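You operate a simulated robot arm through the tools that you are given. There is no shell and no other tool. Be economical: measure what you need, move in short steps, check, and stop when the job is done.

You run a simulated two-armed robot. Do the job below in one go: nothing can be reset, and whatever is moved stays where it is left.

TASK
Pick up the pink cartridge from the top of the grey cart with one hand, pass it to the other hand and put it on the counter beside the clicker. Set down upright: pink cartridge.

Only the result counts: the job must be done as asked and must still hold three seconds after the hand-in. Knocking over, shifting, dropping, spilling or breaking anything else fails it.

THE ROBOT
Two 7-joint arms with two-finger parallel grippers on one trunk, on a base that drives. Base frame: it is fixed to the floor where the robot stands at the start and does not move with it; the origin is under the middle of the robot, x ahead of it, y to its left, z up; the surface under the hand at the start is at about z = 0.82. Readings come in m, rad, newtons and seconds.
The left shoulder is at the start at [0.07, 0.133, 1.176], the right one opposite. With the tool pointing down near the work surface each hand reaches from about 0.1 to 0.64 m from the robot's upright axis, wherever it stands, measured 20 degrees to its own side. Places, roughly: counter beside the clicker (33x15 cm) [0.32, 1.7, 0.86]. Payload 1.57 kg a hand.
Tool frame (each hand has its own): the origin (TCP) lies between the finger pads and is the grasp point; the fingertips stand 0.03 m ahead of it; z points along the fingers, y is the line along which they close. The gripper opens to 0.08 m. The fingers are 0.017 m wide and 0.012 m thick; the gripper's body (0.04 by 0.082 m) begins 0.08 m behind the TCP.
Orientation is that of the tool frame in the base frame, as a unit quaternion [x, y, z, w]. With the fingers straight down and closing along the base's y, the tool's x points along the base's -x, its y along +y and its z along -z.

THE INTERFACE
- The arms move only by the tool apply_moves. It takes "left_increments", "right_increments" or both (then of equal length, played together; a hand with none holds still); each is text: rows parted by semicolons, each of 7 numbers parted by spaces: the gripper command, from -1 (shut) to 1 (fully open), values between in proportion, then the shift along the tool's x, y, z in m, then the turn, a rotation vector about the tool's x, y, z in rad. In form: hand dx dy dz rx ry rz; .... A call has 1 to 10 rows; each row shifts and turns the commanded pose from where the row before left it, along the tool's axes as they then stand. A row lasts 0.2 s, in which the tool goes at most 0.05 m and 0.15 rad; a call with a longer step from one row to the next is refused whole, and so is a gripper value outside its range. Where a pose cannot be reached the arm comes as near as it can. A force on the tool above 40 N (or 10 N above the force at the start of the call, whichever is more), or a blocked arm, ends the call early, and 0.2 s more pass. Each finger travels about 0.153 m/s and halts on what it meets, pressing with about 30 N; the grip force reading is that of the motor and also rises with nothing between the fingers. The clock runs only during rows and for 0.2 s after the last one: add rows that do not move to give the fingers time. The reply holds the time, the measured pose of the TCP, the force on the tool along the base axes, the opening and the grip force, in the units named above and with some noise, with the torque about the TCP (base axes, N m) and any sound that the robot's microphone picked up.
- Cameras (640 x 400 px; columns grow to the right, rows downward): "scene" is now at [0.1367, -0.0101, 1.3982]; the picture's right is [-0.12, -0.99, 0.00], its down [-0.63, 0.08, -0.77] and it looks along [0.77, -0.10, -0.63] (base axes); focal length 248 px, centre (320, 200). "left" rides on the left gripper at [0.072, 0.007, -0.122] in its tool frame; the picture's right is [-0.09, 1.00, 0.00], its down [-0.84, -0.08, -0.54] and it looks along [-0.54, -0.05, 0.84] (tool axes); focal length 238 px, centre (320, 200). "right" rides on the right gripper at [0.072, -0.007, -0.122] in its tool frame; the picture's right is [0.09, 1.00, 0.00], its down [-0.84, 0.08, -0.54] and it looks along [-0.54, 0.05, 0.84] (tool axes); focal length 238 px, centre (320, 200). There is no depth. A picture from a camera that has moved, and an enlarged one, comes with that camera's place and axes in the base frame and with its lens.
- capture(camera): a new picture of that camera. It takes no simulated time.
- lift_body(by): slides the trunk up (or, below 0, down) by that many m; the arms and the scene camera ride with it, the base frame stays. It gives what a move gives, with no picture.
- steer(legs): drives the robot by 1 to 6 legs, each [ahead, left, turn to the left] in m, m and rad, along the robot's own axes; the way and the turn of a leg run together, so that a leg with both is an arc; at most 1.5 m and 3.142 rad a leg. The arms and the cameras ride along, it lands a little off, and it stops where it bumps. It gives what a move gives.
- turn_head(pan, tilt): turns the head with the scene camera to pan (to the left, within 1.501 rad either way) and tilt (down, from -0.506 to 1.204), counted from straight ahead of the robot. It gives what a move gives.
- inspect(camera, box): a new picture of the part [left, top, right, bottom] of that camera's present view, enlarged. It takes no simulated time.
- close_job(): hands the job in; it is judged then, once.

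Go step by step. Nothing tells you exact positions but the pictures and the camera data: compare them with the known pose of the tool, close in by small moves and look again before you grip or let go. The budget is 120 turns and 100 pictures, counting those below and the enlarged ones. Unless the task says otherwise, let go and move clear before handing in.

The tools are called after "Call:" by a JSON object that holds its "op" and its "data". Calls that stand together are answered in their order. apply_moves: Moves the arms, as the interface text tells. Its arguments: {"type":"object","properties":{"left_increments":{"type":"string"},"right_increments":{"type":"string"}},"required":[]} The other tools are called the same way: lift_body (by) slides the trunk up or down; steer (legs) drives the base; turn_head (pan, tilt) turns the head that bears the scene camera; capture (camera) takes a picture; inspect (camera, box) takes an enlarged picture of a part of a camera's view; close_job () hands the job in.

At the start:

```text
clock: 0.0
left_ee_pos: [0.4439, 0.1074, 1.0447]
left_orientation: [0.001, 1.0, 0.0, 0.0]
left_contact_force: [0.6, 0.6, -0.2]
left_wrist_torque: [0.04, 0.04, 0.01]
left_grip_width: 0.08
left_gripper_force: 0.1
right_ee_pos: [0.3882, -0.2269, 1.1159]
right_orientation: [0.0, 1.0, 0.0, 0.001]
right_contact_force: [0.2, -0.6, -0.3]
right_wrist_torque: [0.0, 0.04, 0.0]
right_grip_width: 0.0802
right_gripper_force: 0.2
trunk travel left (down, up): [-0.75, 0.19]
robot x, y, heading: [-0.0019, -0.0028, 0.0]
head pan, tilt: [-0.124, 0.684]
```

scene: 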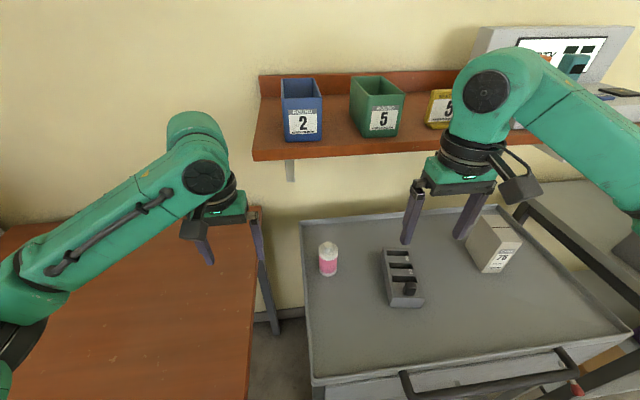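
right: 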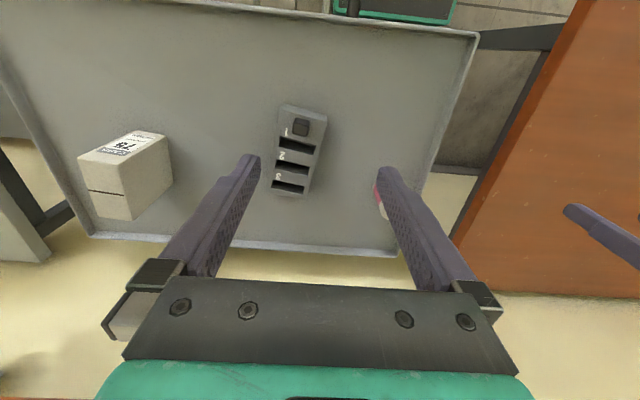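
left: 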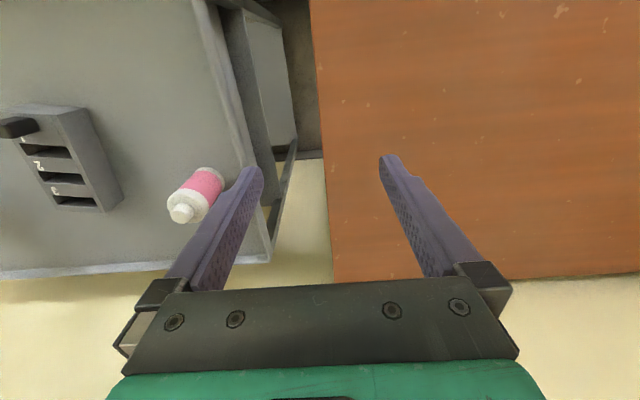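

I take the pink cartridge to stand near [0.545, -0.09] on the cart. I'll look closer at it and then pan left toward the counter.

Call:
{"op": "inspect", "data": {"camera": "scene", "box": [280, 220, 376, 280]}}

Call:
{"op": "turn_head", "data": {"pan": 1.3, "tilt": 0.45}}

Call:
{"op": "capture", "data": {"camera": "scene"}}

```text
6.67 times, centred on (328, 250) of scene
camera zoom: at [0.1367, -0.0101, 1.3982], right [-0.12, -0.99, 0.0], down [-0.63, 0.08, -0.77], along [0.77, -0.1, -0.63], focal length 1656 px, centre (267, -133)
```

zoom: 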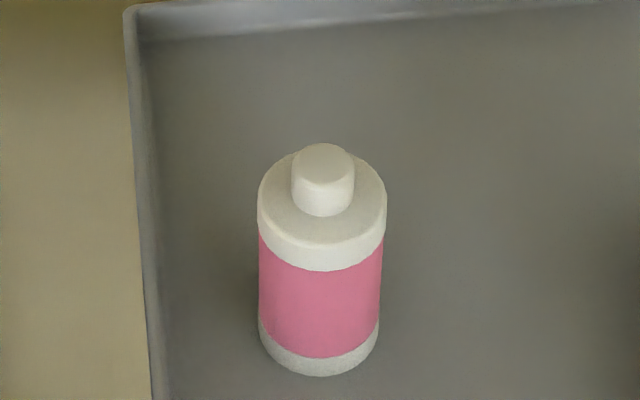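

```text
clock: 1.6
left_ee_pos: [0.4434, 0.1081, 1.0435]
left_orientation: [0.0, 1.0, 0.0, 0.0]
left_contact_force: [0.7, 0.5, -0.5]
left_wrist_torque: [0.01, 0.0, 0.02]
left_grip_width: 0.08
left_gripper_force: 0.0
right_ee_pos: [0.3872, -0.2267, 1.1157]
right_orientation: [0.0, 1.0, 0.0, 0.0]
right_contact_force: [0.9, -0.1, -0.3]
right_wrist_torque: [0.03, 0.02, 0.0]
right_grip_width: 0.08
right_gripper_force: 0.1
trunk travel left (down, up): [-0.75, 0.19]
robot x, y, heading: [-0.0035, 0.0008, -0.002]
head pan, tilt: [1.3, 0.45]
```

```text
95 pictures are left
camera scene: at [0.0765, 0.0891, 1.419], right [0.96, -0.27, 0.0], down [-0.12, -0.42, -0.9], along [0.24, 0.87, -0.44], focal length 248 px, centre (320, 200)
```

scene: 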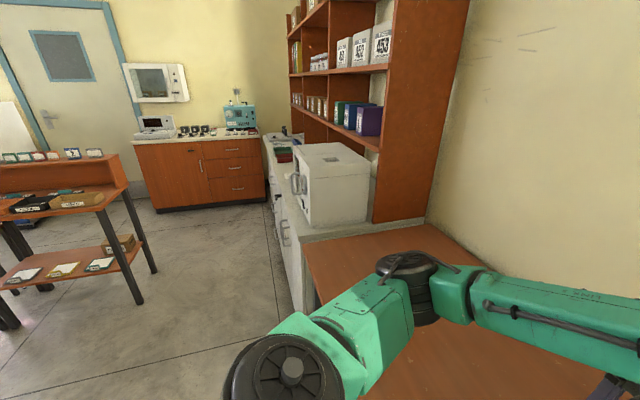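

The counter is to the left beyond the white box. I'll zoom in on it.

Call:
{"op": "inspect", "data": {"camera": "scene", "box": [240, 120, 400, 220]}}

```text
4.00 times, centred on (320, 170) of scene
camera zoom: at [0.0765, 0.0891, 1.419], right [0.96, -0.27, 0.0], down [-0.12, -0.42, -0.9], along [0.24, 0.87, -0.44], focal length 994 px, centre (320, 320)
```

zoom: 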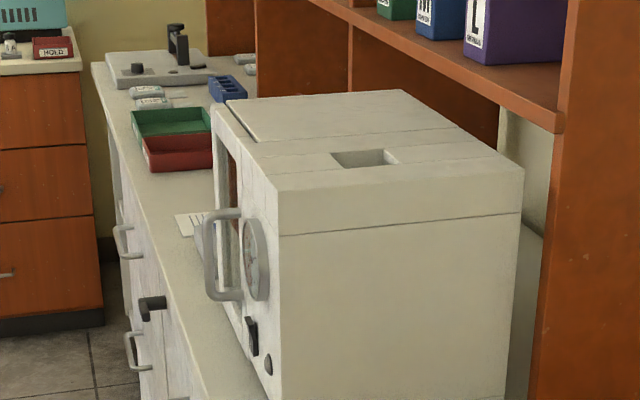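

The counter runs leftwards past the white box; I'll study it after the pick. Now I move the right hand near the cartridge and the left hand a bit aside.

Call:
{"op": "apply_moves", "data": {"right_increments": "1 -0.03 0.027 0.008 0 0 0;1 -0.03 0.027 0.008 0 0 0;1 -0.03 0.027 0.008 0 0 0;1 -0.03 0.027 0.008 0 0 0;1 -0.03 0.027 0.008 0 0 0;1 0 0 0 0 0 0", "left_increments": "1 0 0.03 -0.01 0 0 0;1 0 0.03 -0.01 0 0 0;1 0 0.03 -0.01 0 0 0;1 0 0.03 -0.01 0 0 0;1 0 0.03 -0.01 0 0 0;1 0 0 0 0 0 0"}}

Call:
{"op": "turn_head", "data": {"pan": -0.124, "tilt": 0.684}}

Call:
{"op": "capture", "data": {"camera": "scene"}}

Call:
{"op": "capture", "data": {"camera": "right"}}

```text
clock: 2.4
left_ee_pos: [0.4387, 0.2001, 1.0741]
left_orientation: [-0.001, 1.0, 0.001, 0.002]
left_contact_force: [-0.2, 0.5, -0.4]
left_wrist_torque: [0.03, -0.01, 0.03]
left_grip_width: 0.0802
left_gripper_force: 0.0
right_ee_pos: [0.4739, -0.1438, 1.0914]
right_orientation: [0.0, 1.0, -0.001, -0.004]
right_contact_force: [-0.9, -0.4, -0.3]
right_wrist_torque: [-0.01, -0.06, -0.01]
right_grip_width: 0.08
right_gripper_force: 0.1
trunk travel left (down, up): [-0.75, 0.19]
robot x, y, heading: [0.0028, -0.0003, 0.003]
head pan, tilt: [1.3, 0.45]
stopped in row 4 (right hand): the force on the tool passed its limit at 92 N (the readings are from after the stop); the commanded pose is now the measured one
```

```text
clock: 4.0
left_ee_pos: [0.4399, 0.2005, 1.076]
left_orientation: [0.0, 1.0, 0.0, 0.0]
left_contact_force: [0.9, 0.5, -0.2]
left_wrist_torque: [-0.02, -0.04, -0.01]
left_grip_width: 0.0803
left_gripper_force: 0.1
right_ee_pos: [0.4765, -0.1437, 1.0916]
right_orientation: [0.001, 1.0, -0.003, -0.007]
right_contact_force: [-7.3, -2.6, 0.2]
right_wrist_torque: [0.19, -0.86, 0.11]
right_grip_width: 0.0799
right_gripper_force: 0.0
trunk travel left (down, up): [-0.75, 0.19]
robot x, y, heading: [-0.0006, 0.0007, -0.003]
head pan, tilt: [-0.124, 0.684]
```

```text
93 pictures are left
camera scene: at [0.1334, -0.0108, 1.3985], right [-0.12, -0.99, 0.0], down [-0.63, 0.08, -0.78], along [0.77, -0.1, -0.63], focal length 248 px, centre (320, 200)
```

scene: 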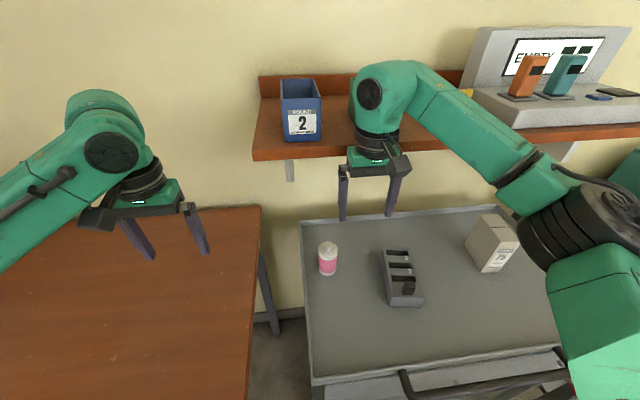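

```text
92 pictures are left
camera right: at [0.4075, -0.1488, 1.2142], right [-0.09, 1.0, 0.0], down [0.84, 0.08, 0.53], along [0.53, 0.04, -0.85], focal length 238 px, centre (320, 200)
```

right: 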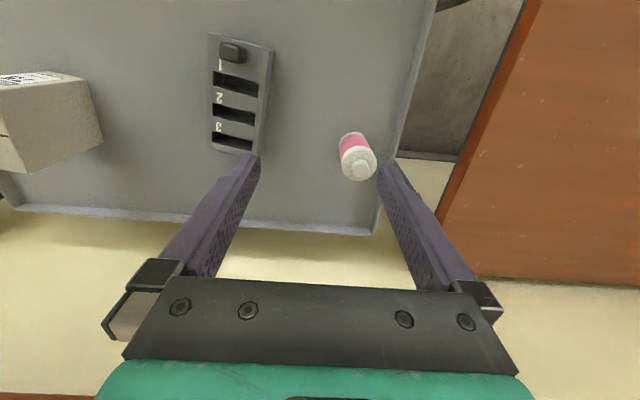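

The right wrist touched the overhanging shelf. I back it off towards the robot and check the shelf.

Call:
{"op": "apply_moves", "data": {"right_increments": "1 0.04 0 0 0 0 0;1 0.04 0 0 0 0 0;1 0.03 0 0 0 0 0"}}

Call:
{"op": "turn_head", "data": {"pan": -0.3, "tilt": 0.3}}

Call:
{"op": "capture", "data": {"camera": "scene"}}

```text
clock: 4.8
left_ee_pos: [0.4432, 0.2007, 1.0751]
left_orientation: [0.0, 1.0, 0.0, -0.001]
left_contact_force: [0.2, 0.2, -0.1]
left_wrist_torque: [0.04, -0.01, -0.01]
left_grip_width: 0.0801
left_gripper_force: 0.0
right_ee_pos: [0.3669, -0.1415, 1.0918]
right_orientation: [0.001, 1.0, -0.003, -0.008]
right_contact_force: [0.2, -1.2, -0.4]
right_wrist_torque: [0.0, -0.03, 0.02]
right_grip_width: 0.0801
right_gripper_force: 0.0
trunk travel left (down, up): [-0.75, 0.19]
robot x, y, heading: [-0.0042, -0.0015, -0.003]
head pan, tilt: [-0.124, 0.684]
```

```text
clock: 5.6
left_ee_pos: [0.4429, 0.202, 1.0743]
left_orientation: [0.0, 1.0, 0.0, -0.001]
left_contact_force: [-0.5, 0.3, -0.4]
left_wrist_torque: [0.03, -0.03, -0.02]
left_grip_width: 0.0797
left_gripper_force: 0.1
right_ee_pos: [0.3685, -0.142, 1.0914]
right_orientation: [0.001, 1.0, -0.002, -0.008]
right_contact_force: [0.1, -1.3, -1.1]
right_wrist_torque: [-0.01, -0.01, -0.02]
right_grip_width: 0.0802
right_gripper_force: 0.0
trunk travel left (down, up): [-0.75, 0.19]
robot x, y, heading: [-0.0001, -0.0014, -0.005]
head pan, tilt: [-0.3, 0.3]
```

```text
91 pictures are left
camera scene: at [0.1409, -0.0273, 1.4329], right [-0.3, -0.95, 0.0], down [-0.28, 0.09, -0.95], along [0.91, -0.28, -0.3], focal length 248 px, centre (320, 200)
```

scene: 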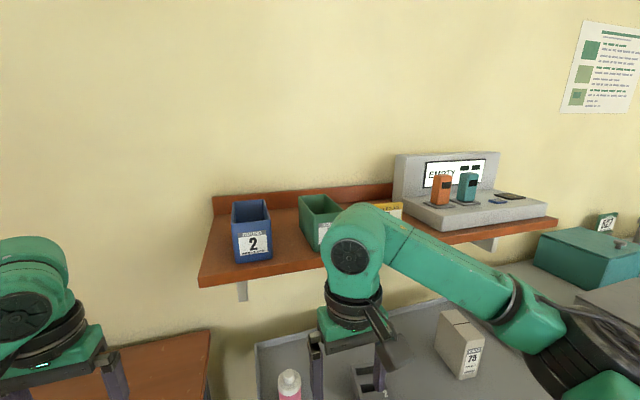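

The bins look undisturbed; the shelf overhangs the cartridge (front edge about x≈0.5, z≈1.18), so a vertical hand won't fit. I'll tilt the right tool 50° forward, and come in low from the robot's side.

Call:
{"op": "apply_moves", "data": {"right_increments": "1 0 0 0 0 -0.1455 0;1 0 0 0 0 -0.1455 0;1 0 0 0 0 -0.1455 0;1 0 0 0 0 -0.1455 0;1 0 0 0 0 -0.1455 0;1 0 0 0 0 -0.1455 0;1 0.023 0.017 0.033 0 0 0;1 0.023 0.017 0.033 0 0 0;1 0.023 0.018 0.033 0 0 0;1 0 0 0 0 0 0"}}

Call:
{"op": "turn_head", "data": {"pan": -0.124, "tilt": 0.684}}

Call:
{"op": "capture", "data": {"camera": "scene"}}

Call:
{"op": "capture", "data": {"camera": "right"}}

Call:
{"op": "capture", "data": {"camera": "left"}}

```text
clock: 7.8
left_ee_pos: [0.4427, 0.2003, 1.0758]
left_orientation: [0.0, 1.0, 0.0, 0.0]
left_contact_force: [-0.5, 0.5, -0.7]
left_wrist_torque: [-0.01, -0.01, 0.0]
left_grip_width: 0.08
left_gripper_force: 0.0
right_ee_pos: [0.3866, -0.0904, 0.9702]
right_orientation: [0.001, 0.928, -0.003, 0.371]
right_contact_force: [0.4, -0.4, -0.3]
right_wrist_torque: [0.0, -0.04, 0.0]
right_grip_width: 0.0798
right_gripper_force: 0.0
right hand out of reach, approached as far as the arm can: row 6
trunk travel left (down, up): [-0.75, 0.19]
robot x, y, heading: [0.0006, 0.0006, -0.001]
head pan, tilt: [-0.3, 0.3]
```

```text
clock: 8.7
left_ee_pos: [0.4438, 0.2008, 1.0745]
left_orientation: [-0.001, 1.0, -0.001, -0.002]
left_contact_force: [-0.2, -0.4, -0.2]
left_wrist_torque: [0.0, 0.0, -0.02]
left_grip_width: 0.0798
left_gripper_force: 0.0
right_ee_pos: [0.3866, -0.0908, 0.9702]
right_orientation: [0.0, 0.929, -0.003, 0.371]
right_contact_force: [-0.3, -0.4, 0.2]
right_wrist_torque: [0.01, -0.01, -0.01]
right_grip_width: 0.0801
right_gripper_force: 0.1
trunk travel left (down, up): [-0.75, 0.19]
robot x, y, heading: [0.0004, -0.0027, -0.003]
head pan, tilt: [-0.124, 0.684]
```

```text
90 pictures are left
camera scene: at [0.1368, -0.0103, 1.3983], right [-0.13, -0.99, 0.0], down [-0.63, 0.08, -0.78], along [0.77, -0.1, -0.63], focal length 248 px, centre (320, 200)
```

scene: 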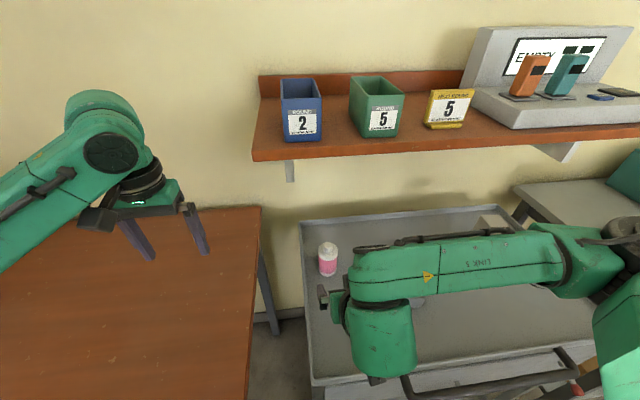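

```text
89 pictures are left
camera right: at [0.251, -0.0965, 1.0093], right [-0.06, 1.0, -0.07], down [0.23, 0.08, 0.97], along [0.97, 0.05, -0.24], focal length 238 px, centre (320, 200)
```

right: 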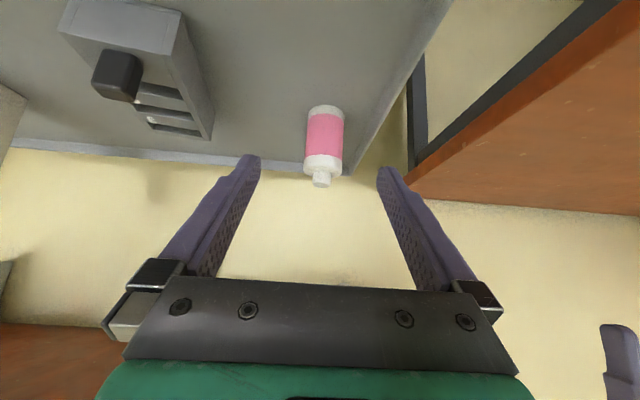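

```text
88 pictures are left
camera left: at [0.3724, 0.2065, 1.1963], right [0.09, 1.0, 0.0], down [0.84, -0.08, 0.54], along [0.54, -0.05, -0.84], focal length 238 px, centre (320, 200)
```

left: 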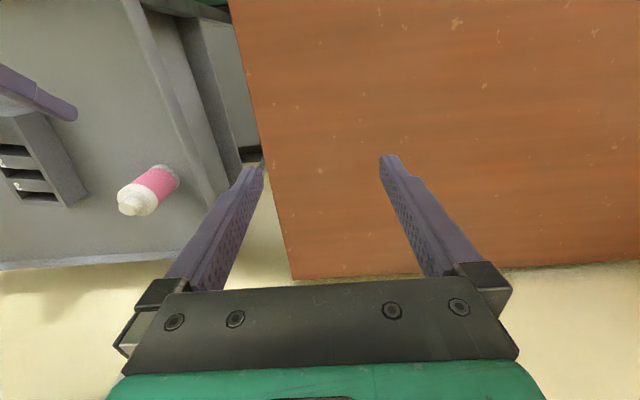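

The cartridge stands at about [0.543, -0.085], its body from z 0.82 to 0.895. I go to the pre-grasp point and finish the tilt.

Call:
{"op": "apply_moves", "data": {"right_increments": "1 -0.0085 0.003 0.042 0 0 0;1 -0.0085 0.003 0.042 0 0 0;1 0 0 0 0 -0.115 0;1 0 0 0 0 0 0"}}

Call:
{"op": "capture", "data": {"camera": "right"}}

Call:
{"op": "capture", "data": {"camera": "left"}}

```text
clock: 9.7
left_ee_pos: [0.4437, 0.2014, 1.073]
left_orientation: [0.0, 1.0, 0.0, 0.0]
left_contact_force: [0.5, -0.1, -0.7]
left_wrist_torque: [0.04, 0.02, 0.01]
left_grip_width: 0.0799
left_gripper_force: 0.0
right_ee_pos: [0.4607, -0.0858, 0.9219]
right_orientation: [0.0, 0.906, -0.003, 0.424]
right_contact_force: [0.8, -0.6, -0.4]
right_wrist_torque: [-0.02, 0.0, 0.01]
right_grip_width: 0.0802
right_gripper_force: 0.1
trunk travel left (down, up): [-0.75, 0.19]
robot x, y, heading: [-0.0, -0.0008, 0.001]
head pan, tilt: [-0.124, 0.684]
```

```text
87 pictures are left
camera right: at [0.3215, -0.0904, 0.9442], right [-0.06, 1.0, -0.08], down [0.12, 0.08, 0.99], along [0.99, 0.05, -0.12], focal length 238 px, centre (320, 200)
```

right: 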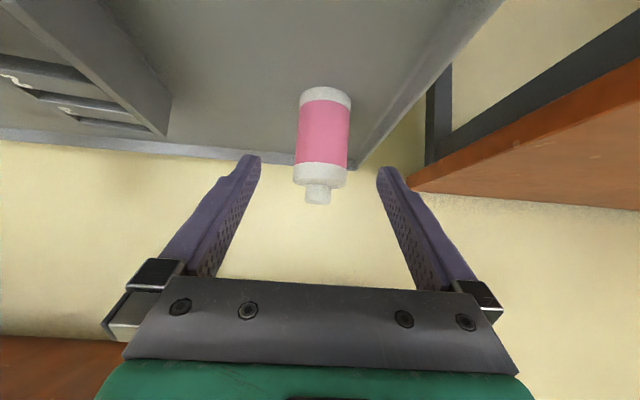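

```text
86 pictures are left
camera left: at [0.3726, 0.2066, 1.1962], right [0.09, 1.0, 0.0], down [0.84, -0.08, 0.54], along [0.54, -0.05, -0.84], focal length 238 px, centre (320, 200)
```

left: 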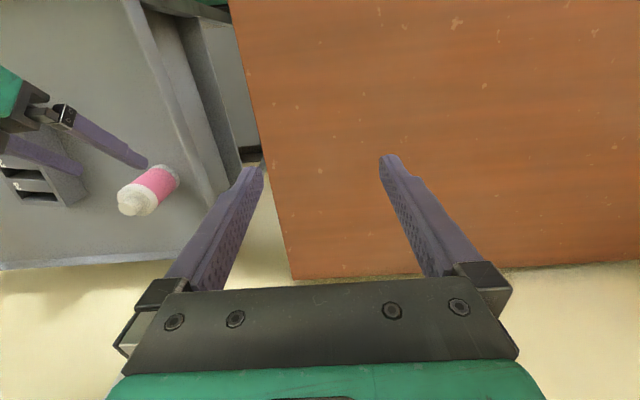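

Alignment is good (axis about y −0.082). I advance along the tool in two stages.

Call:
{"op": "apply_moves", "data": {"right_increments": "1 0.001 0.0015 0.03 0 0 0;1 0.001 0.0015 0.03 0 0 0;1 0 0 0 0 0 0"}}

Call:
{"op": "capture", "data": {"camera": "right"}}

Call:
{"op": "capture", "data": {"camera": "left"}}

```text
clock: 10.5
left_ee_pos: [0.4435, 0.2012, 1.0749]
left_orientation: [0.0, 1.0, 0.0, 0.0]
left_contact_force: [-0.4, -0.3, -0.6]
left_wrist_torque: [-0.01, 0.03, 0.0]
left_grip_width: 0.0798
left_gripper_force: 0.0
right_ee_pos: [0.5057, -0.083, 0.8843]
right_orientation: [-0.001, 0.906, -0.003, 0.424]
right_contact_force: [0.5, -0.5, 0.1]
right_wrist_torque: [0.03, -0.04, 0.0]
right_grip_width: 0.08
right_gripper_force: 0.1
trunk travel left (down, up): [-0.75, 0.19]
robot x, y, heading: [-0.0011, -0.0009, -0.001]
head pan, tilt: [-0.124, 0.684]
```

```text
85 pictures are left
camera right: at [0.3661, -0.0893, 0.9077], right [-0.06, 1.0, -0.08], down [0.12, 0.08, 0.99], along [0.99, 0.05, -0.12], focal length 238 px, centre (320, 200)
```

right: 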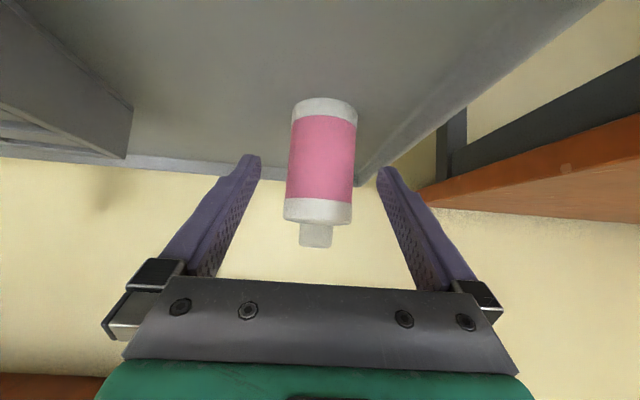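

```text
84 pictures are left
camera left: at [0.3716, 0.2064, 1.1966], right [0.09, 1.0, 0.0], down [0.84, -0.08, 0.54], along [0.54, -0.05, -0.84], focal length 238 px, centre (320, 200)
```

left: 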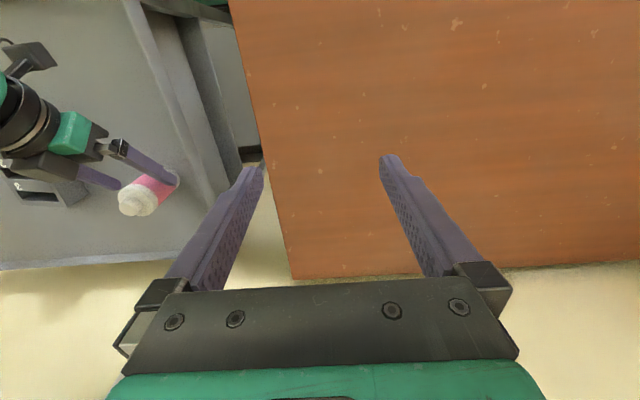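

Centred between the fingers; I advance the last 4 cm and look.

Call:
{"op": "apply_moves", "data": {"right_increments": "1 0 0 0.02 0 0 0;1 0 0 0.018 0 0 0;1 0 0 0 0 0 0"}}

Call:
{"op": "capture", "data": {"camera": "right"}}

Call:
{"op": "inspect", "data": {"camera": "left", "box": [60, 100, 220, 260]}}

```text
clock: 11.3
left_ee_pos: [0.444, 0.2014, 1.074]
left_orientation: [0.0, 1.0, 0.001, -0.001]
left_contact_force: [-0.4, -0.1, -0.4]
left_wrist_torque: [-0.02, 0.03, -0.01]
left_grip_width: 0.0799
left_gripper_force: 0.0
right_ee_pos: [0.5312, -0.0842, 0.8595]
right_orientation: [0.0, 0.906, -0.003, 0.423]
right_contact_force: [0.9, 0.0, -0.6]
right_wrist_torque: [-0.03, 0.01, 0.03]
right_grip_width: 0.0801
right_gripper_force: 0.0
trunk travel left (down, up): [-0.75, 0.19]
robot x, y, heading: [0.0011, -0.0004, -0.001]
head pan, tilt: [-0.124, 0.684]
```

```text
83 pictures are left
camera right: at [0.3928, -0.0894, 0.8835], right [-0.06, 1.0, -0.08], down [0.12, 0.08, 0.99], along [0.99, 0.05, -0.12], focal length 238 px, centre (320, 200)
```

right: 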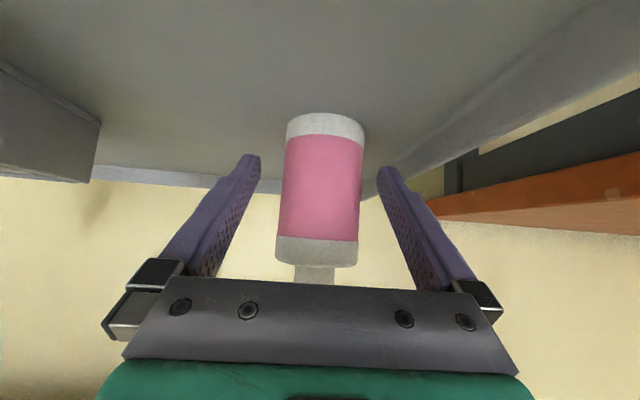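

```text
2.50 times, centred on (140, 180) of left
camera zoom: at [0.372, 0.2065, 1.1965], right [0.09, 1.0, 0.0], down [0.84, -0.08, 0.54], along [0.54, -0.05, -0.84], focal length 596 px, centre (770, 250)
```

zoom: 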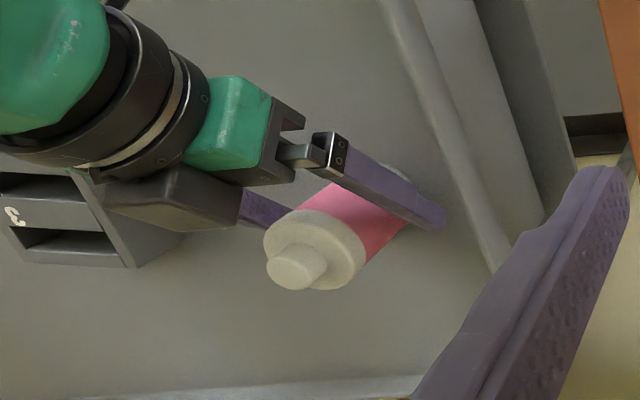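

The fingers straddle the lower pink body. I close.

Call:
{"op": "apply_moves", "data": {"right_increments": "0.6 0 0 0 0 0 0;0.4 0 0 0 0 0 0;0.2 0 0 0 0 0 0;-1 0 0 0 0 0 0;-1 0 0 0 0 0 0;-1 0 0 0 0 0 0"}}

Call:
{"op": "capture", "data": {"camera": "right"}}

```text
clock: 12.7
left_ee_pos: [0.4435, 0.2012, 1.0738]
left_orientation: [0.0, 1.0, 0.001, -0.001]
left_contact_force: [0.3, 0.2, -0.5]
left_wrist_torque: [-0.02, -0.02, 0.0]
left_grip_width: 0.0801
left_gripper_force: 0.1
right_ee_pos: [0.5325, -0.0831, 0.8601]
right_orientation: [-0.001, 0.906, -0.003, 0.424]
right_contact_force: [0.6, 0.3, -0.7]
right_wrist_torque: [0.06, 0.04, 0.01]
right_grip_width: 0.0485
right_gripper_force: 29.9
trunk travel left (down, up): [-0.75, 0.19]
robot x, y, heading: [-0.0001, 0.0002, -0.003]
head pan, tilt: [-0.124, 0.684]
```

```text
81 pictures are left
camera right: at [0.3929, -0.0892, 0.8837], right [-0.06, 1.0, -0.08], down [0.12, 0.08, 0.99], along [0.99, 0.05, -0.12], focal length 238 px, centre (320, 200)
```

right: 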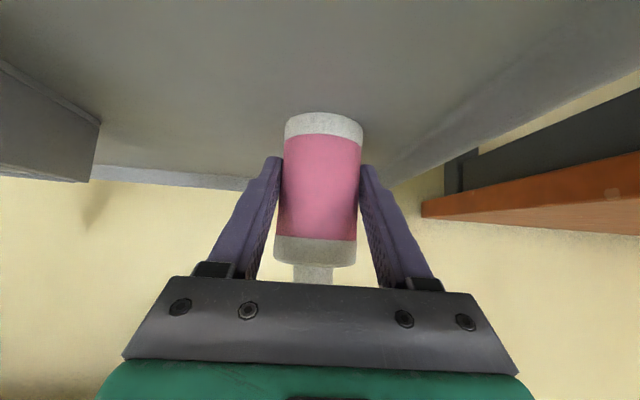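

Gripped at 48.5 mm. I lift straight up, then draw back from under the shelf.

Call:
{"op": "apply_moves", "data": {"right_increments": "-1 -0.0077 0 -0.0064 0 0 0;-1 -0.0153 0 -0.0128 0 0 0;-1 -0.023 0 -0.0193 0 0 0;-1 0.001 0 -0.03 0 0 0;-1 0.001 0 -0.034 0 0 0;-1 0.001 0 -0.034 0 0 0;-1 0 0 -0.03 0 0 0;-1 0 0 0 0 0 0"}}

Call:
{"op": "capture", "data": {"camera": "scene"}}

Call:
{"op": "capture", "data": {"camera": "left"}}

```text
clock: 14.5
left_ee_pos: [0.443, 0.2027, 1.0731]
left_orientation: [0.001, 1.0, 0.0, -0.001]
left_contact_force: [-0.9, -0.1, -0.8]
left_wrist_torque: [0.01, 0.01, -0.02]
left_grip_width: 0.08
left_gripper_force: 0.0
right_ee_pos: [0.432, -0.0838, 0.9979]
right_orientation: [-0.001, 0.906, -0.003, 0.423]
right_contact_force: [0.5, 0.2, -1.4]
right_wrist_torque: [0.01, 0.01, 0.01]
right_grip_width: 0.0485
right_gripper_force: 30.4
trunk travel left (down, up): [-0.75, 0.19]
robot x, y, heading: [-0.0032, -0.0004, 0.002]
head pan, tilt: [-0.124, 0.684]
```

```text
80 pictures are left
camera scene: at [0.1373, -0.0103, 1.3981], right [-0.13, -0.99, 0.0], down [-0.63, 0.08, -0.77], along [0.77, -0.1, -0.63], focal length 248 px, centre (320, 200)
```

scene: 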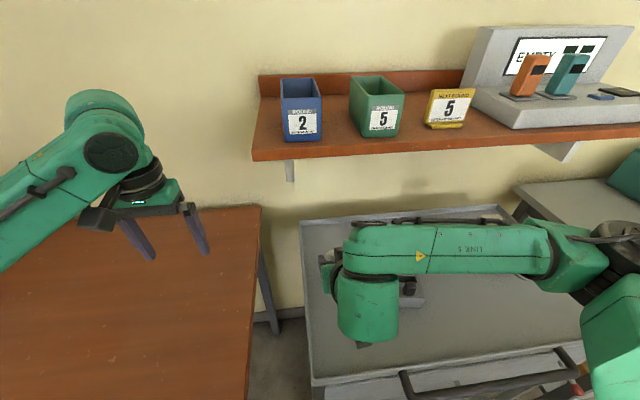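

```text
79 pictures are left
camera left: at [0.3728, 0.2064, 1.1961], right [0.09, 1.0, 0.0], down [0.84, -0.08, 0.54], along [0.54, -0.05, -0.84], focal length 238 px, centre (320, 200)
```

left: 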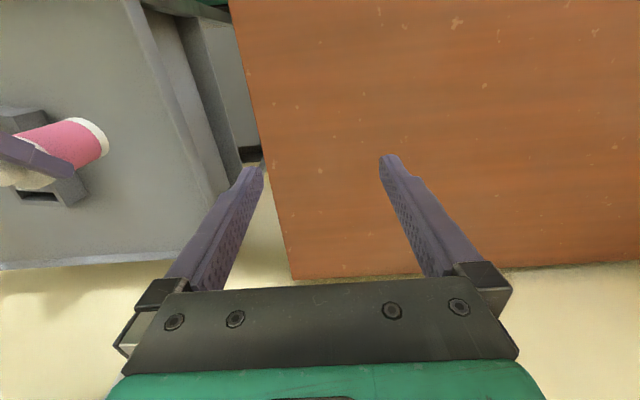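

The cartridge hangs well in the right hand. I yaw the right hand about the vertical by 60° so that it comes in from the right, leaving the top free for the left hand.

Call:
{"op": "apply_moves", "data": {"right_increments": "-1 0 0 0 -0.1144 0 -0.0955;-1 0 0 0 -0.1144 0 -0.0955;-1 0 0 0 -0.1144 0 -0.0955;-1 0 0 0 -0.1144 0 -0.0955;-1 0 0 0 -0.1144 0 -0.0955;-1 0 0 0 -0.1144 0 -0.0955;-1 0 0 0 -0.1144 0 -0.0955;-1 0 0 0 0 0 0"}}

Call:
{"op": "capture", "data": {"camera": "scene"}}

Call:
{"op": "capture", "data": {"camera": "left"}}

```text
clock: 16.3
left_ee_pos: [0.4438, 0.2015, 1.0739]
left_orientation: [0.0, 1.0, -0.001, -0.001]
left_contact_force: [0.4, -0.5, 0.0]
left_wrist_torque: [-0.01, 0.01, 0.0]
left_grip_width: 0.0801
left_gripper_force: 0.0
right_ee_pos: [0.4317, -0.0827, 0.9985]
right_orientation: [-0.35, 0.836, 0.162, 0.39]
right_contact_force: [0.3, -0.2, -0.4]
right_wrist_torque: [-0.01, 0.03, 0.0]
right_grip_width: 0.0484
right_gripper_force: 30.2
right hand out of reach, approached as far as the arm can: row 6, 7
trunk travel left (down, up): [-0.75, 0.19]
robot x, y, heading: [0.0013, 0.0016, -0.005]
head pan, tilt: [-0.124, 0.684]
```

```text
78 pictures are left
camera scene: at [0.137, -0.0105, 1.3982], right [-0.13, -0.99, 0.0], down [-0.63, 0.08, -0.77], along [0.77, -0.1, -0.63], focal length 248 px, centre (320, 200)
```

scene: 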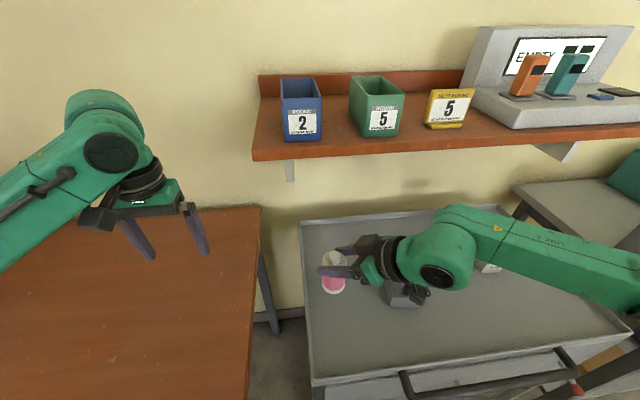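

```text
77 pictures are left
camera left: at [0.3725, 0.2063, 1.1963], right [0.09, 1.0, 0.0], down [0.84, -0.08, 0.54], along [0.54, -0.05, -0.84], focal length 238 px, centre (320, 200)
```

left: 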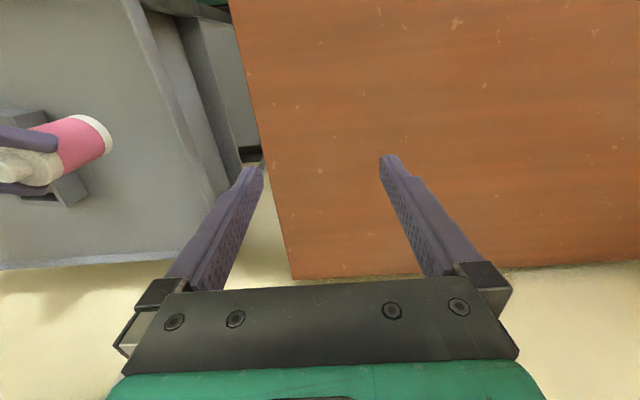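

Right hand is at 45° yaw, cartridge upright with its axis near [0.439, -0.075], body z 0.96–1.033. I drive back 0.2 m to get clear of the shelf before the handover, then yaw the left hand 45°.

Call:
{"op": "steer", "data": {"legs": [[-0.2, 0, 0]]}}

Call:
{"op": "apply_moves", "data": {"left_increments": "1 0 0 -0.02 0 0 0.131;1 0 0 -0.02 0 0 0.131;1 0 0 -0.02 0 0 0.131;1 0 0 -0.02 0 0 0.131;1 0 0 0 0 0 0.131;1 0 0 0 0 0 0.131;1 0 0 0 0 0 0"}}

Call:
{"op": "capture", "data": {"camera": "left"}}

Call:
{"op": "capture", "data": {"camera": "scene"}}

```text
clock: 17.9
left_ee_pos: [0.2387, 0.2028, 1.0722]
left_orientation: [-0.001, 1.0, -0.001, -0.001]
left_contact_force: [-0.3, -0.4, -0.1]
left_wrist_torque: [0.01, -0.02, -0.01]
left_grip_width: 0.0801
left_gripper_force: 0.0
right_ee_pos: [0.2279, -0.0816, 0.9983]
right_orientation: [-0.351, 0.837, 0.161, 0.389]
right_contact_force: [-0.5, 0.2, -1.7]
right_wrist_torque: [0.0, 0.02, 0.0]
right_grip_width: 0.0482
right_gripper_force: 30.2
trunk travel left (down, up): [-0.75, 0.19]
robot x, y, heading: [-0.2038, -0.0004, -0.001]
head pan, tilt: [-0.124, 0.684]
```

```text
clock: 19.5
left_ee_pos: [0.2382, 0.2039, 1.1532]
left_orientation: [0.382, 0.924, -0.001, -0.001]
left_contact_force: [0.6, 0.5, -0.1]
left_wrist_torque: [0.0, 0.01, -0.01]
left_grip_width: 0.0799
left_gripper_force: 0.1
right_ee_pos: [0.2269, -0.0827, 0.9988]
right_orientation: [-0.352, 0.836, 0.161, 0.389]
right_contact_force: [-1.0, -0.1, -1.9]
right_wrist_torque: [0.0, 0.04, -0.01]
right_grip_width: 0.048
right_gripper_force: 29.4
trunk travel left (down, up): [-0.75, 0.19]
robot x, y, heading: [-0.2045, 0.0007, 0.006]
head pan, tilt: [-0.124, 0.684]
```

```text
76 pictures are left
camera left: at [0.1923, 0.2582, 1.2761], right [0.77, 0.64, 0.0], down [0.54, -0.65, 0.54], along [0.34, -0.42, -0.84], focal length 238 px, centre (320, 200)
```

left: 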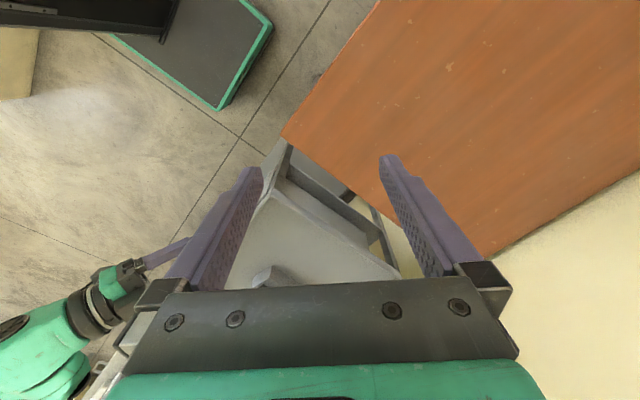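

```text
75 pictures are left
camera scene: at [-0.0679, -0.01, 1.3982], right [-0.12, -0.99, 0.0], down [-0.63, 0.08, -0.77], along [0.77, -0.09, -0.63], focal length 248 px, centre (320, 200)
```

scene: 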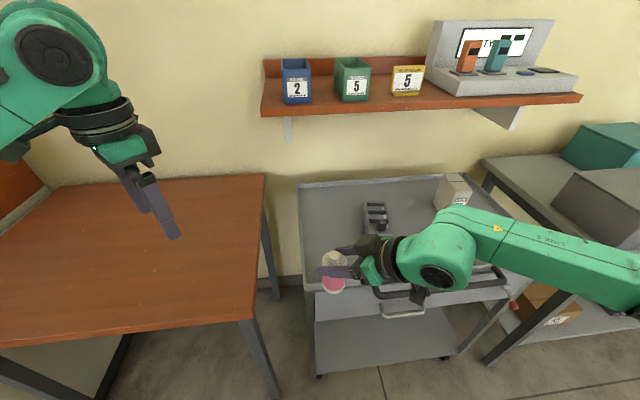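

Left is yawed correctly. I move it over toward the cartridge, staying above the cap.

Call:
{"op": "apply_moves", "data": {"left_increments": "1 -0.029 -0.03 0 0 0 0;1 -0.029 -0.03 0 0 0 0;1 -0.029 -0.03 0 0 0 0;1 -0.029 -0.03 0 0 0 0;1 -0.029 -0.03 0 0 0 0;1 0 0 0 0 0 0"}}

Call:
{"op": "capture", "data": {"camera": "left"}}

Call:
{"op": "capture", "data": {"camera": "scene"}}

```text
clock: 20.9
left_ee_pos: [0.2334, -0.007, 1.1531]
left_orientation: [0.38, 0.925, -0.001, -0.001]
left_contact_force: [0.2, -0.1, -1.0]
left_wrist_torque: [-0.04, -0.02, 0.0]
left_grip_width: 0.0799
left_gripper_force: 0.1
right_ee_pos: [0.2272, -0.0808, 0.9986]
right_orientation: [-0.352, 0.835, 0.161, 0.39]
right_contact_force: [0.0, 0.8, -1.7]
right_wrist_torque: [-0.02, -0.04, -0.01]
right_grip_width: 0.0483
right_gripper_force: 30.5
trunk travel left (down, up): [-0.75, 0.19]
robot x, y, heading: [-0.2043, -0.0016, 0.001]
head pan, tilt: [-0.124, 0.684]
```

```text
74 pictures are left
camera left: at [0.1876, 0.047, 1.2751], right [0.77, 0.64, 0.0], down [0.54, -0.64, 0.54], along [0.35, -0.42, -0.84], focal length 238 px, centre (320, 200)
```

left: 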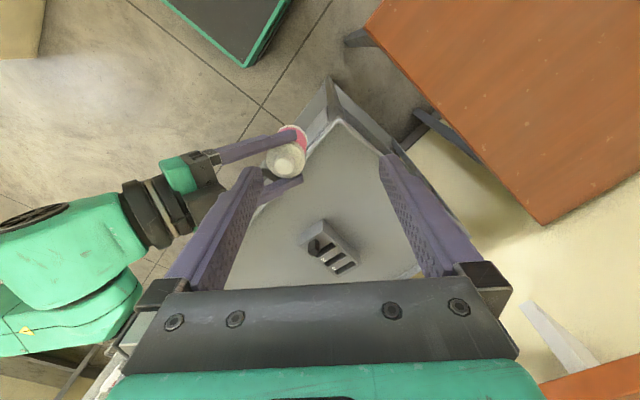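

```text
73 pictures are left
camera scene: at [-0.0681, -0.0085, 1.3982], right [-0.12, -0.99, 0.0], down [-0.63, 0.08, -0.77], along [0.77, -0.1, -0.63], focal length 248 px, centre (320, 200)
```

scene: 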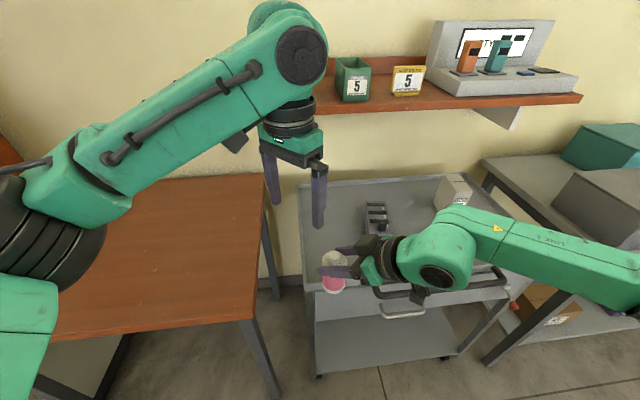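

The cartridge appears a little off from where I predicted it; I'll zoom in to check whether it has tilted in the grip.

Call:
{"op": "inspect", "data": {"camera": "scene", "box": [280, 220, 400, 310]}}

Call:
{"op": "inspect", "data": {"camera": "left", "box": [200, 90, 360, 210]}}

Call:
{"op": "capture", "data": {"camera": "right"}}

```text
4.44 times, centred on (340, 265) of scene
camera zoom: at [-0.0681, -0.0085, 1.3982], right [-0.12, -0.99, 0.0], down [-0.63, 0.08, -0.77], along [0.77, -0.1, -0.63], focal length 1104 px, centre (231, -89)
```

zoom: 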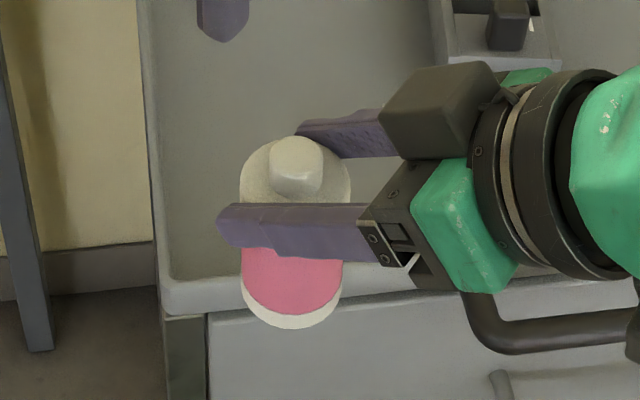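

```text
3.33 times, centred on (280, 150) of left
camera zoom: at [0.1876, 0.047, 1.2751], right [0.77, 0.64, 0.0], down [0.54, -0.64, 0.54], along [0.35, -0.42, -0.84], focal length 794 px, centre (453, 367)
```

zoom: 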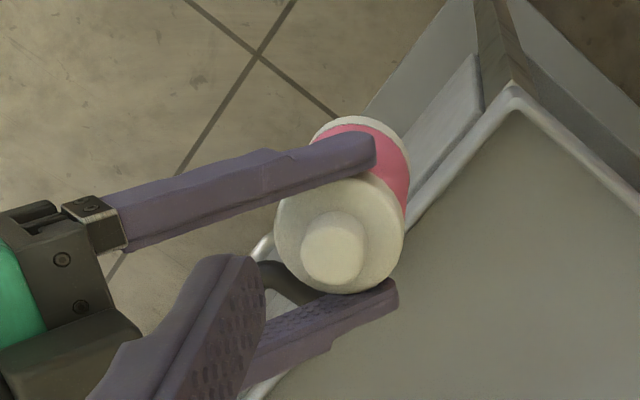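

```text
70 pictures are left
camera right: at [0.1342, -0.1839, 1.0221], right [-0.75, 0.65, -0.08], down [0.03, 0.15, 0.99], along [0.66, 0.74, -0.13], focal length 238 px, centre (320, 200)
```

right: 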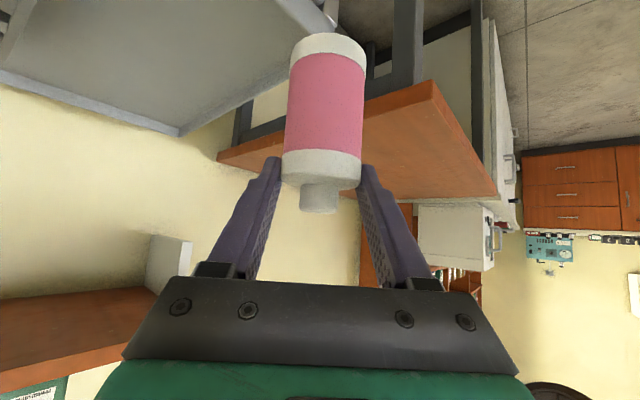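

The cartridge has slid down about 3 cm in the right fingers, which now hold its top band (stable over the last 4 s). I estimate its axis at [0.232, -0.076], body z 0.908–0.982. I bring the left hand in gently above it.

Call:
{"op": "apply_moves", "data": {"left_increments": "1 -0.024 -0.025 0 0 0 0;1 -0.024 -0.025 0 0 0 0;0.7 0 0 0.03 0 0 0;0.7 0 0 0.03 0 0 0;0.7 0 0 0.02 0 0 0;0.7 0 0 0 0 0 0"}}

Call:
{"op": "capture", "data": {"camera": "left"}}

Call:
{"op": "inspect", "data": {"camera": "scene", "box": [260, 180, 420, 300]}}

Call:
{"op": "capture", "data": {"camera": "right"}}

```text
clock: 22.3
left_ee_pos: [0.2353, -0.0738, 1.074]
left_orientation: [0.381, 0.925, -0.002, 0.001]
left_contact_force: [2.3, 1.7, 17.5]
left_wrist_torque: [-0.62, 0.6, 0.0]
left_grip_width: 0.0652
left_gripper_force: 0.2
right_ee_pos: [0.2253, -0.0815, 0.9958]
right_orientation: [-0.351, 0.837, 0.161, 0.388]
right_contact_force: [-2.0, -2.3, -18.1]
right_wrist_torque: [0.7, -0.57, 0.02]
right_grip_width: 0.0481
right_gripper_force: 30.1
trunk travel left (down, up): [-0.75, 0.19]
robot x, y, heading: [-0.2055, 0.0009, 0.001]
head pan, tilt: [-0.124, 0.684]
```

```text
69 pictures are left
camera left: at [0.1891, -0.0197, 1.1954], right [0.77, 0.64, 0.0], down [0.54, -0.64, 0.54], along [0.35, -0.42, -0.84], focal length 238 px, centre (320, 200)
```

left: 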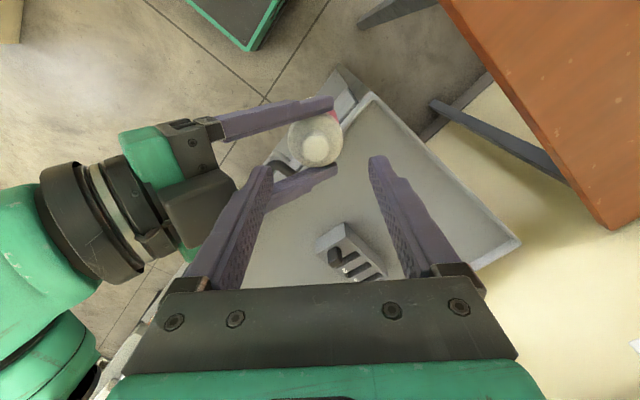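

```text
3.33 times, centred on (340, 240) of scene
camera zoom: at [-0.0678, -0.0094, 1.3982], right [-0.12, -0.99, 0.0], down [-0.63, 0.08, -0.77], along [0.77, -0.1, -0.63], focal length 828 px, centre (253, 67)
```

zoom: 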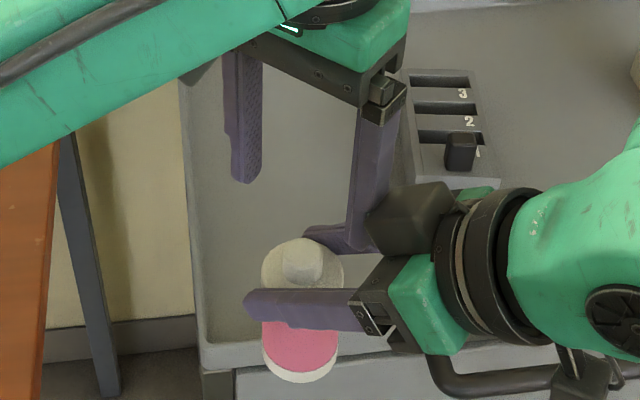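

```text
67 pictures are left
camera right: at [0.1338, -0.185, 1.0208], right [-0.75, 0.66, -0.07], down [0.03, 0.15, 0.99], along [0.66, 0.74, -0.13], focal length 238 px, centre (320, 200)
```

right: 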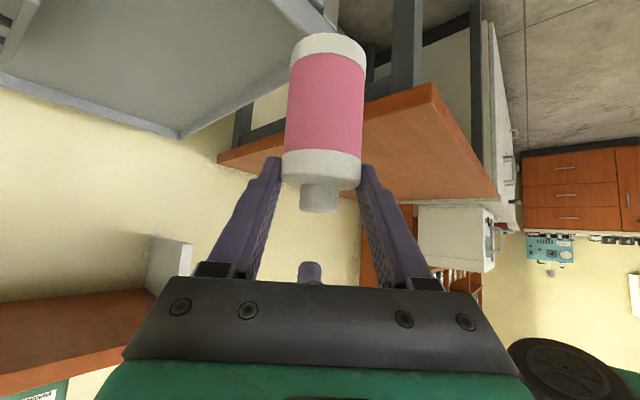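

The left finger met the right palm: there isn't room to hold the body from above. The cap (about 23 mm wide, top near z 1.014, axis [0.230, -0.076]) is free, so I back up, narrow the fingers and aim for the cap instead.

Call:
{"op": "apply_moves", "data": {"left_increments": "0.7 0 0 -0.02 0 0 0;-0.1 0.0025 -0.0028 -0.01 0 0 0;-0.1 0 0 0 0 0 0"}}

Call:
{"op": "capture", "data": {"camera": "left"}}

Call:
{"op": "inspect", "data": {"camera": "scene", "box": [260, 180, 420, 300]}}

```text
clock: 23.1
left_ee_pos: [0.2314, -0.0775, 1.1039]
left_orientation: [0.381, 0.925, -0.001, -0.001]
left_contact_force: [0.6, -0.1, -0.2]
left_wrist_torque: [0.01, -0.03, -0.02]
left_grip_width: 0.036
left_gripper_force: 0.0
right_ee_pos: [0.2272, -0.0827, 0.9975]
right_orientation: [-0.352, 0.836, 0.162, 0.389]
right_contact_force: [0.5, 0.3, -1.3]
right_wrist_torque: [0.01, 0.02, -0.01]
right_grip_width: 0.0486
right_gripper_force: 30.1
trunk travel left (down, up): [-0.75, 0.19]
robot x, y, heading: [-0.2069, -0.0006, -0.003]
head pan, tilt: [-0.124, 0.684]
```

```text
66 pictures are left
camera left: at [0.1862, -0.0224, 1.2257], right [0.77, 0.64, 0.0], down [0.54, -0.65, 0.54], along [0.34, -0.42, -0.84], focal length 238 px, centre (320, 200)
```

left: 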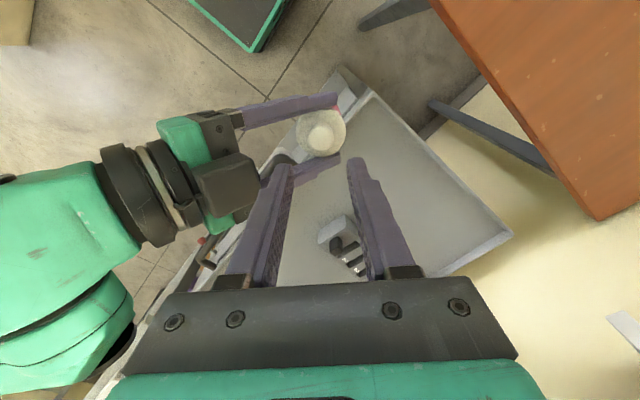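

```text
3.33 times, centred on (340, 240) of scene
camera zoom: at [-0.0676, -0.01, 1.3981], right [-0.12, -0.99, 0.0], down [-0.63, 0.08, -0.77], along [0.77, -0.09, -0.63], focal length 828 px, centre (253, 67)
```

zoom: 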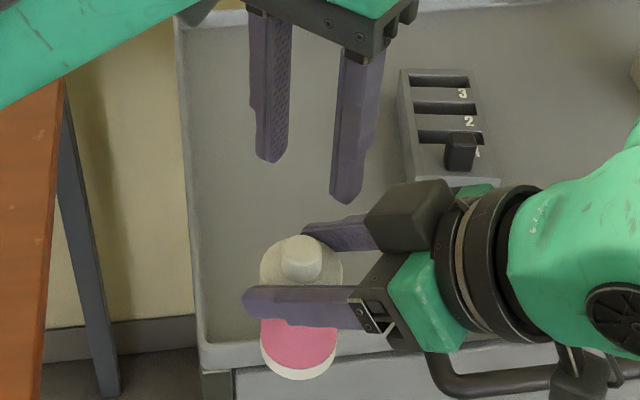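

The cap centre is at about [0.2305, -0.074]. I correct by a few mm and descend until the tips just pass the cap's top.

Call:
{"op": "apply_moves", "data": {"left_increments": "-0.1 0.0031 0.004 0.02 0 0 0;-0.1 0 0 0.02 0 0 0;-0.1 0 0 0.015 0 0 0;-0.1 0 0 0.009 0 0 0;-0.1 0 0 0 0 0 0"}}

Call:
{"op": "capture", "data": {"camera": "left"}}

Call:
{"op": "inspect", "data": {"camera": "scene", "box": [280, 200, 400, 290]}}

Call:
{"op": "inspect", "data": {"camera": "right", "box": [240, 120, 400, 300]}}

```text
clock: 24.3
left_ee_pos: [0.23, -0.0706, 1.0393]
left_orientation: [0.382, 0.924, 0.0, -0.001]
left_contact_force: [0.1, 0.9, 0.4]
left_wrist_torque: [0.0, 0.01, 0.0]
left_grip_width: 0.0361
left_gripper_force: 0.0
right_ee_pos: [0.2273, -0.0819, 0.9979]
right_orientation: [-0.352, 0.836, 0.162, 0.39]
right_contact_force: [-0.2, 0.0, -1.2]
right_wrist_torque: [-0.03, -0.02, 0.0]
right_grip_width: 0.0482
right_gripper_force: 30.0
trunk travel left (down, up): [-0.75, 0.19]
robot x, y, heading: [-0.2055, 0.0019, 0.0]
head pan, tilt: [-0.124, 0.684]
```

```text
64 pictures are left
camera left: at [0.1853, -0.0158, 1.1613], right [0.77, 0.64, 0.0], down [0.54, -0.65, 0.54], along [0.35, -0.42, -0.84], focal length 238 px, centre (320, 200)
```

left: 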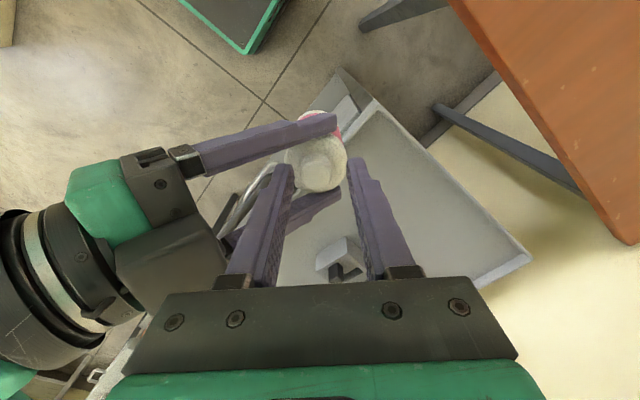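

```text
4.44 times, centred on (340, 245) of scene
camera zoom: at [-0.0679, -0.0101, 1.3982], right [-0.12, -0.99, 0.0], down [-0.63, 0.08, -0.77], along [0.77, -0.09, -0.63], focal length 1104 px, centre (231, 0)
```

zoom: 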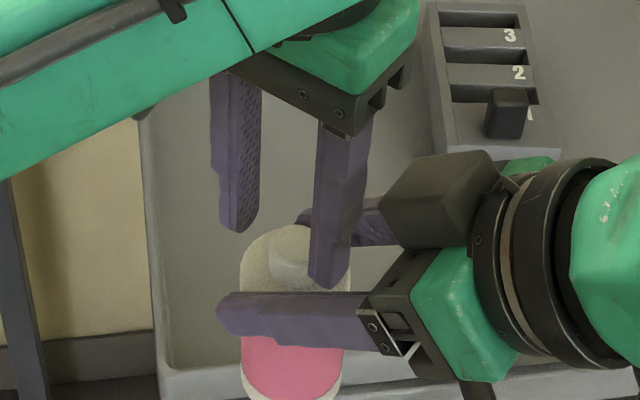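

```text
2.22 times, centred on (320, 210) of right
camera zoom: at [0.1343, -0.185, 1.0218], right [-0.75, 0.66, -0.07], down [0.03, 0.15, 0.99], along [0.66, 0.74, -0.13], focal length 530 px, centre (320, 178)
```

zoom: 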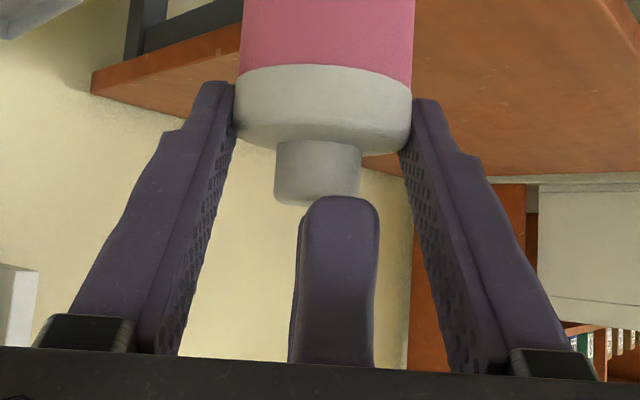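

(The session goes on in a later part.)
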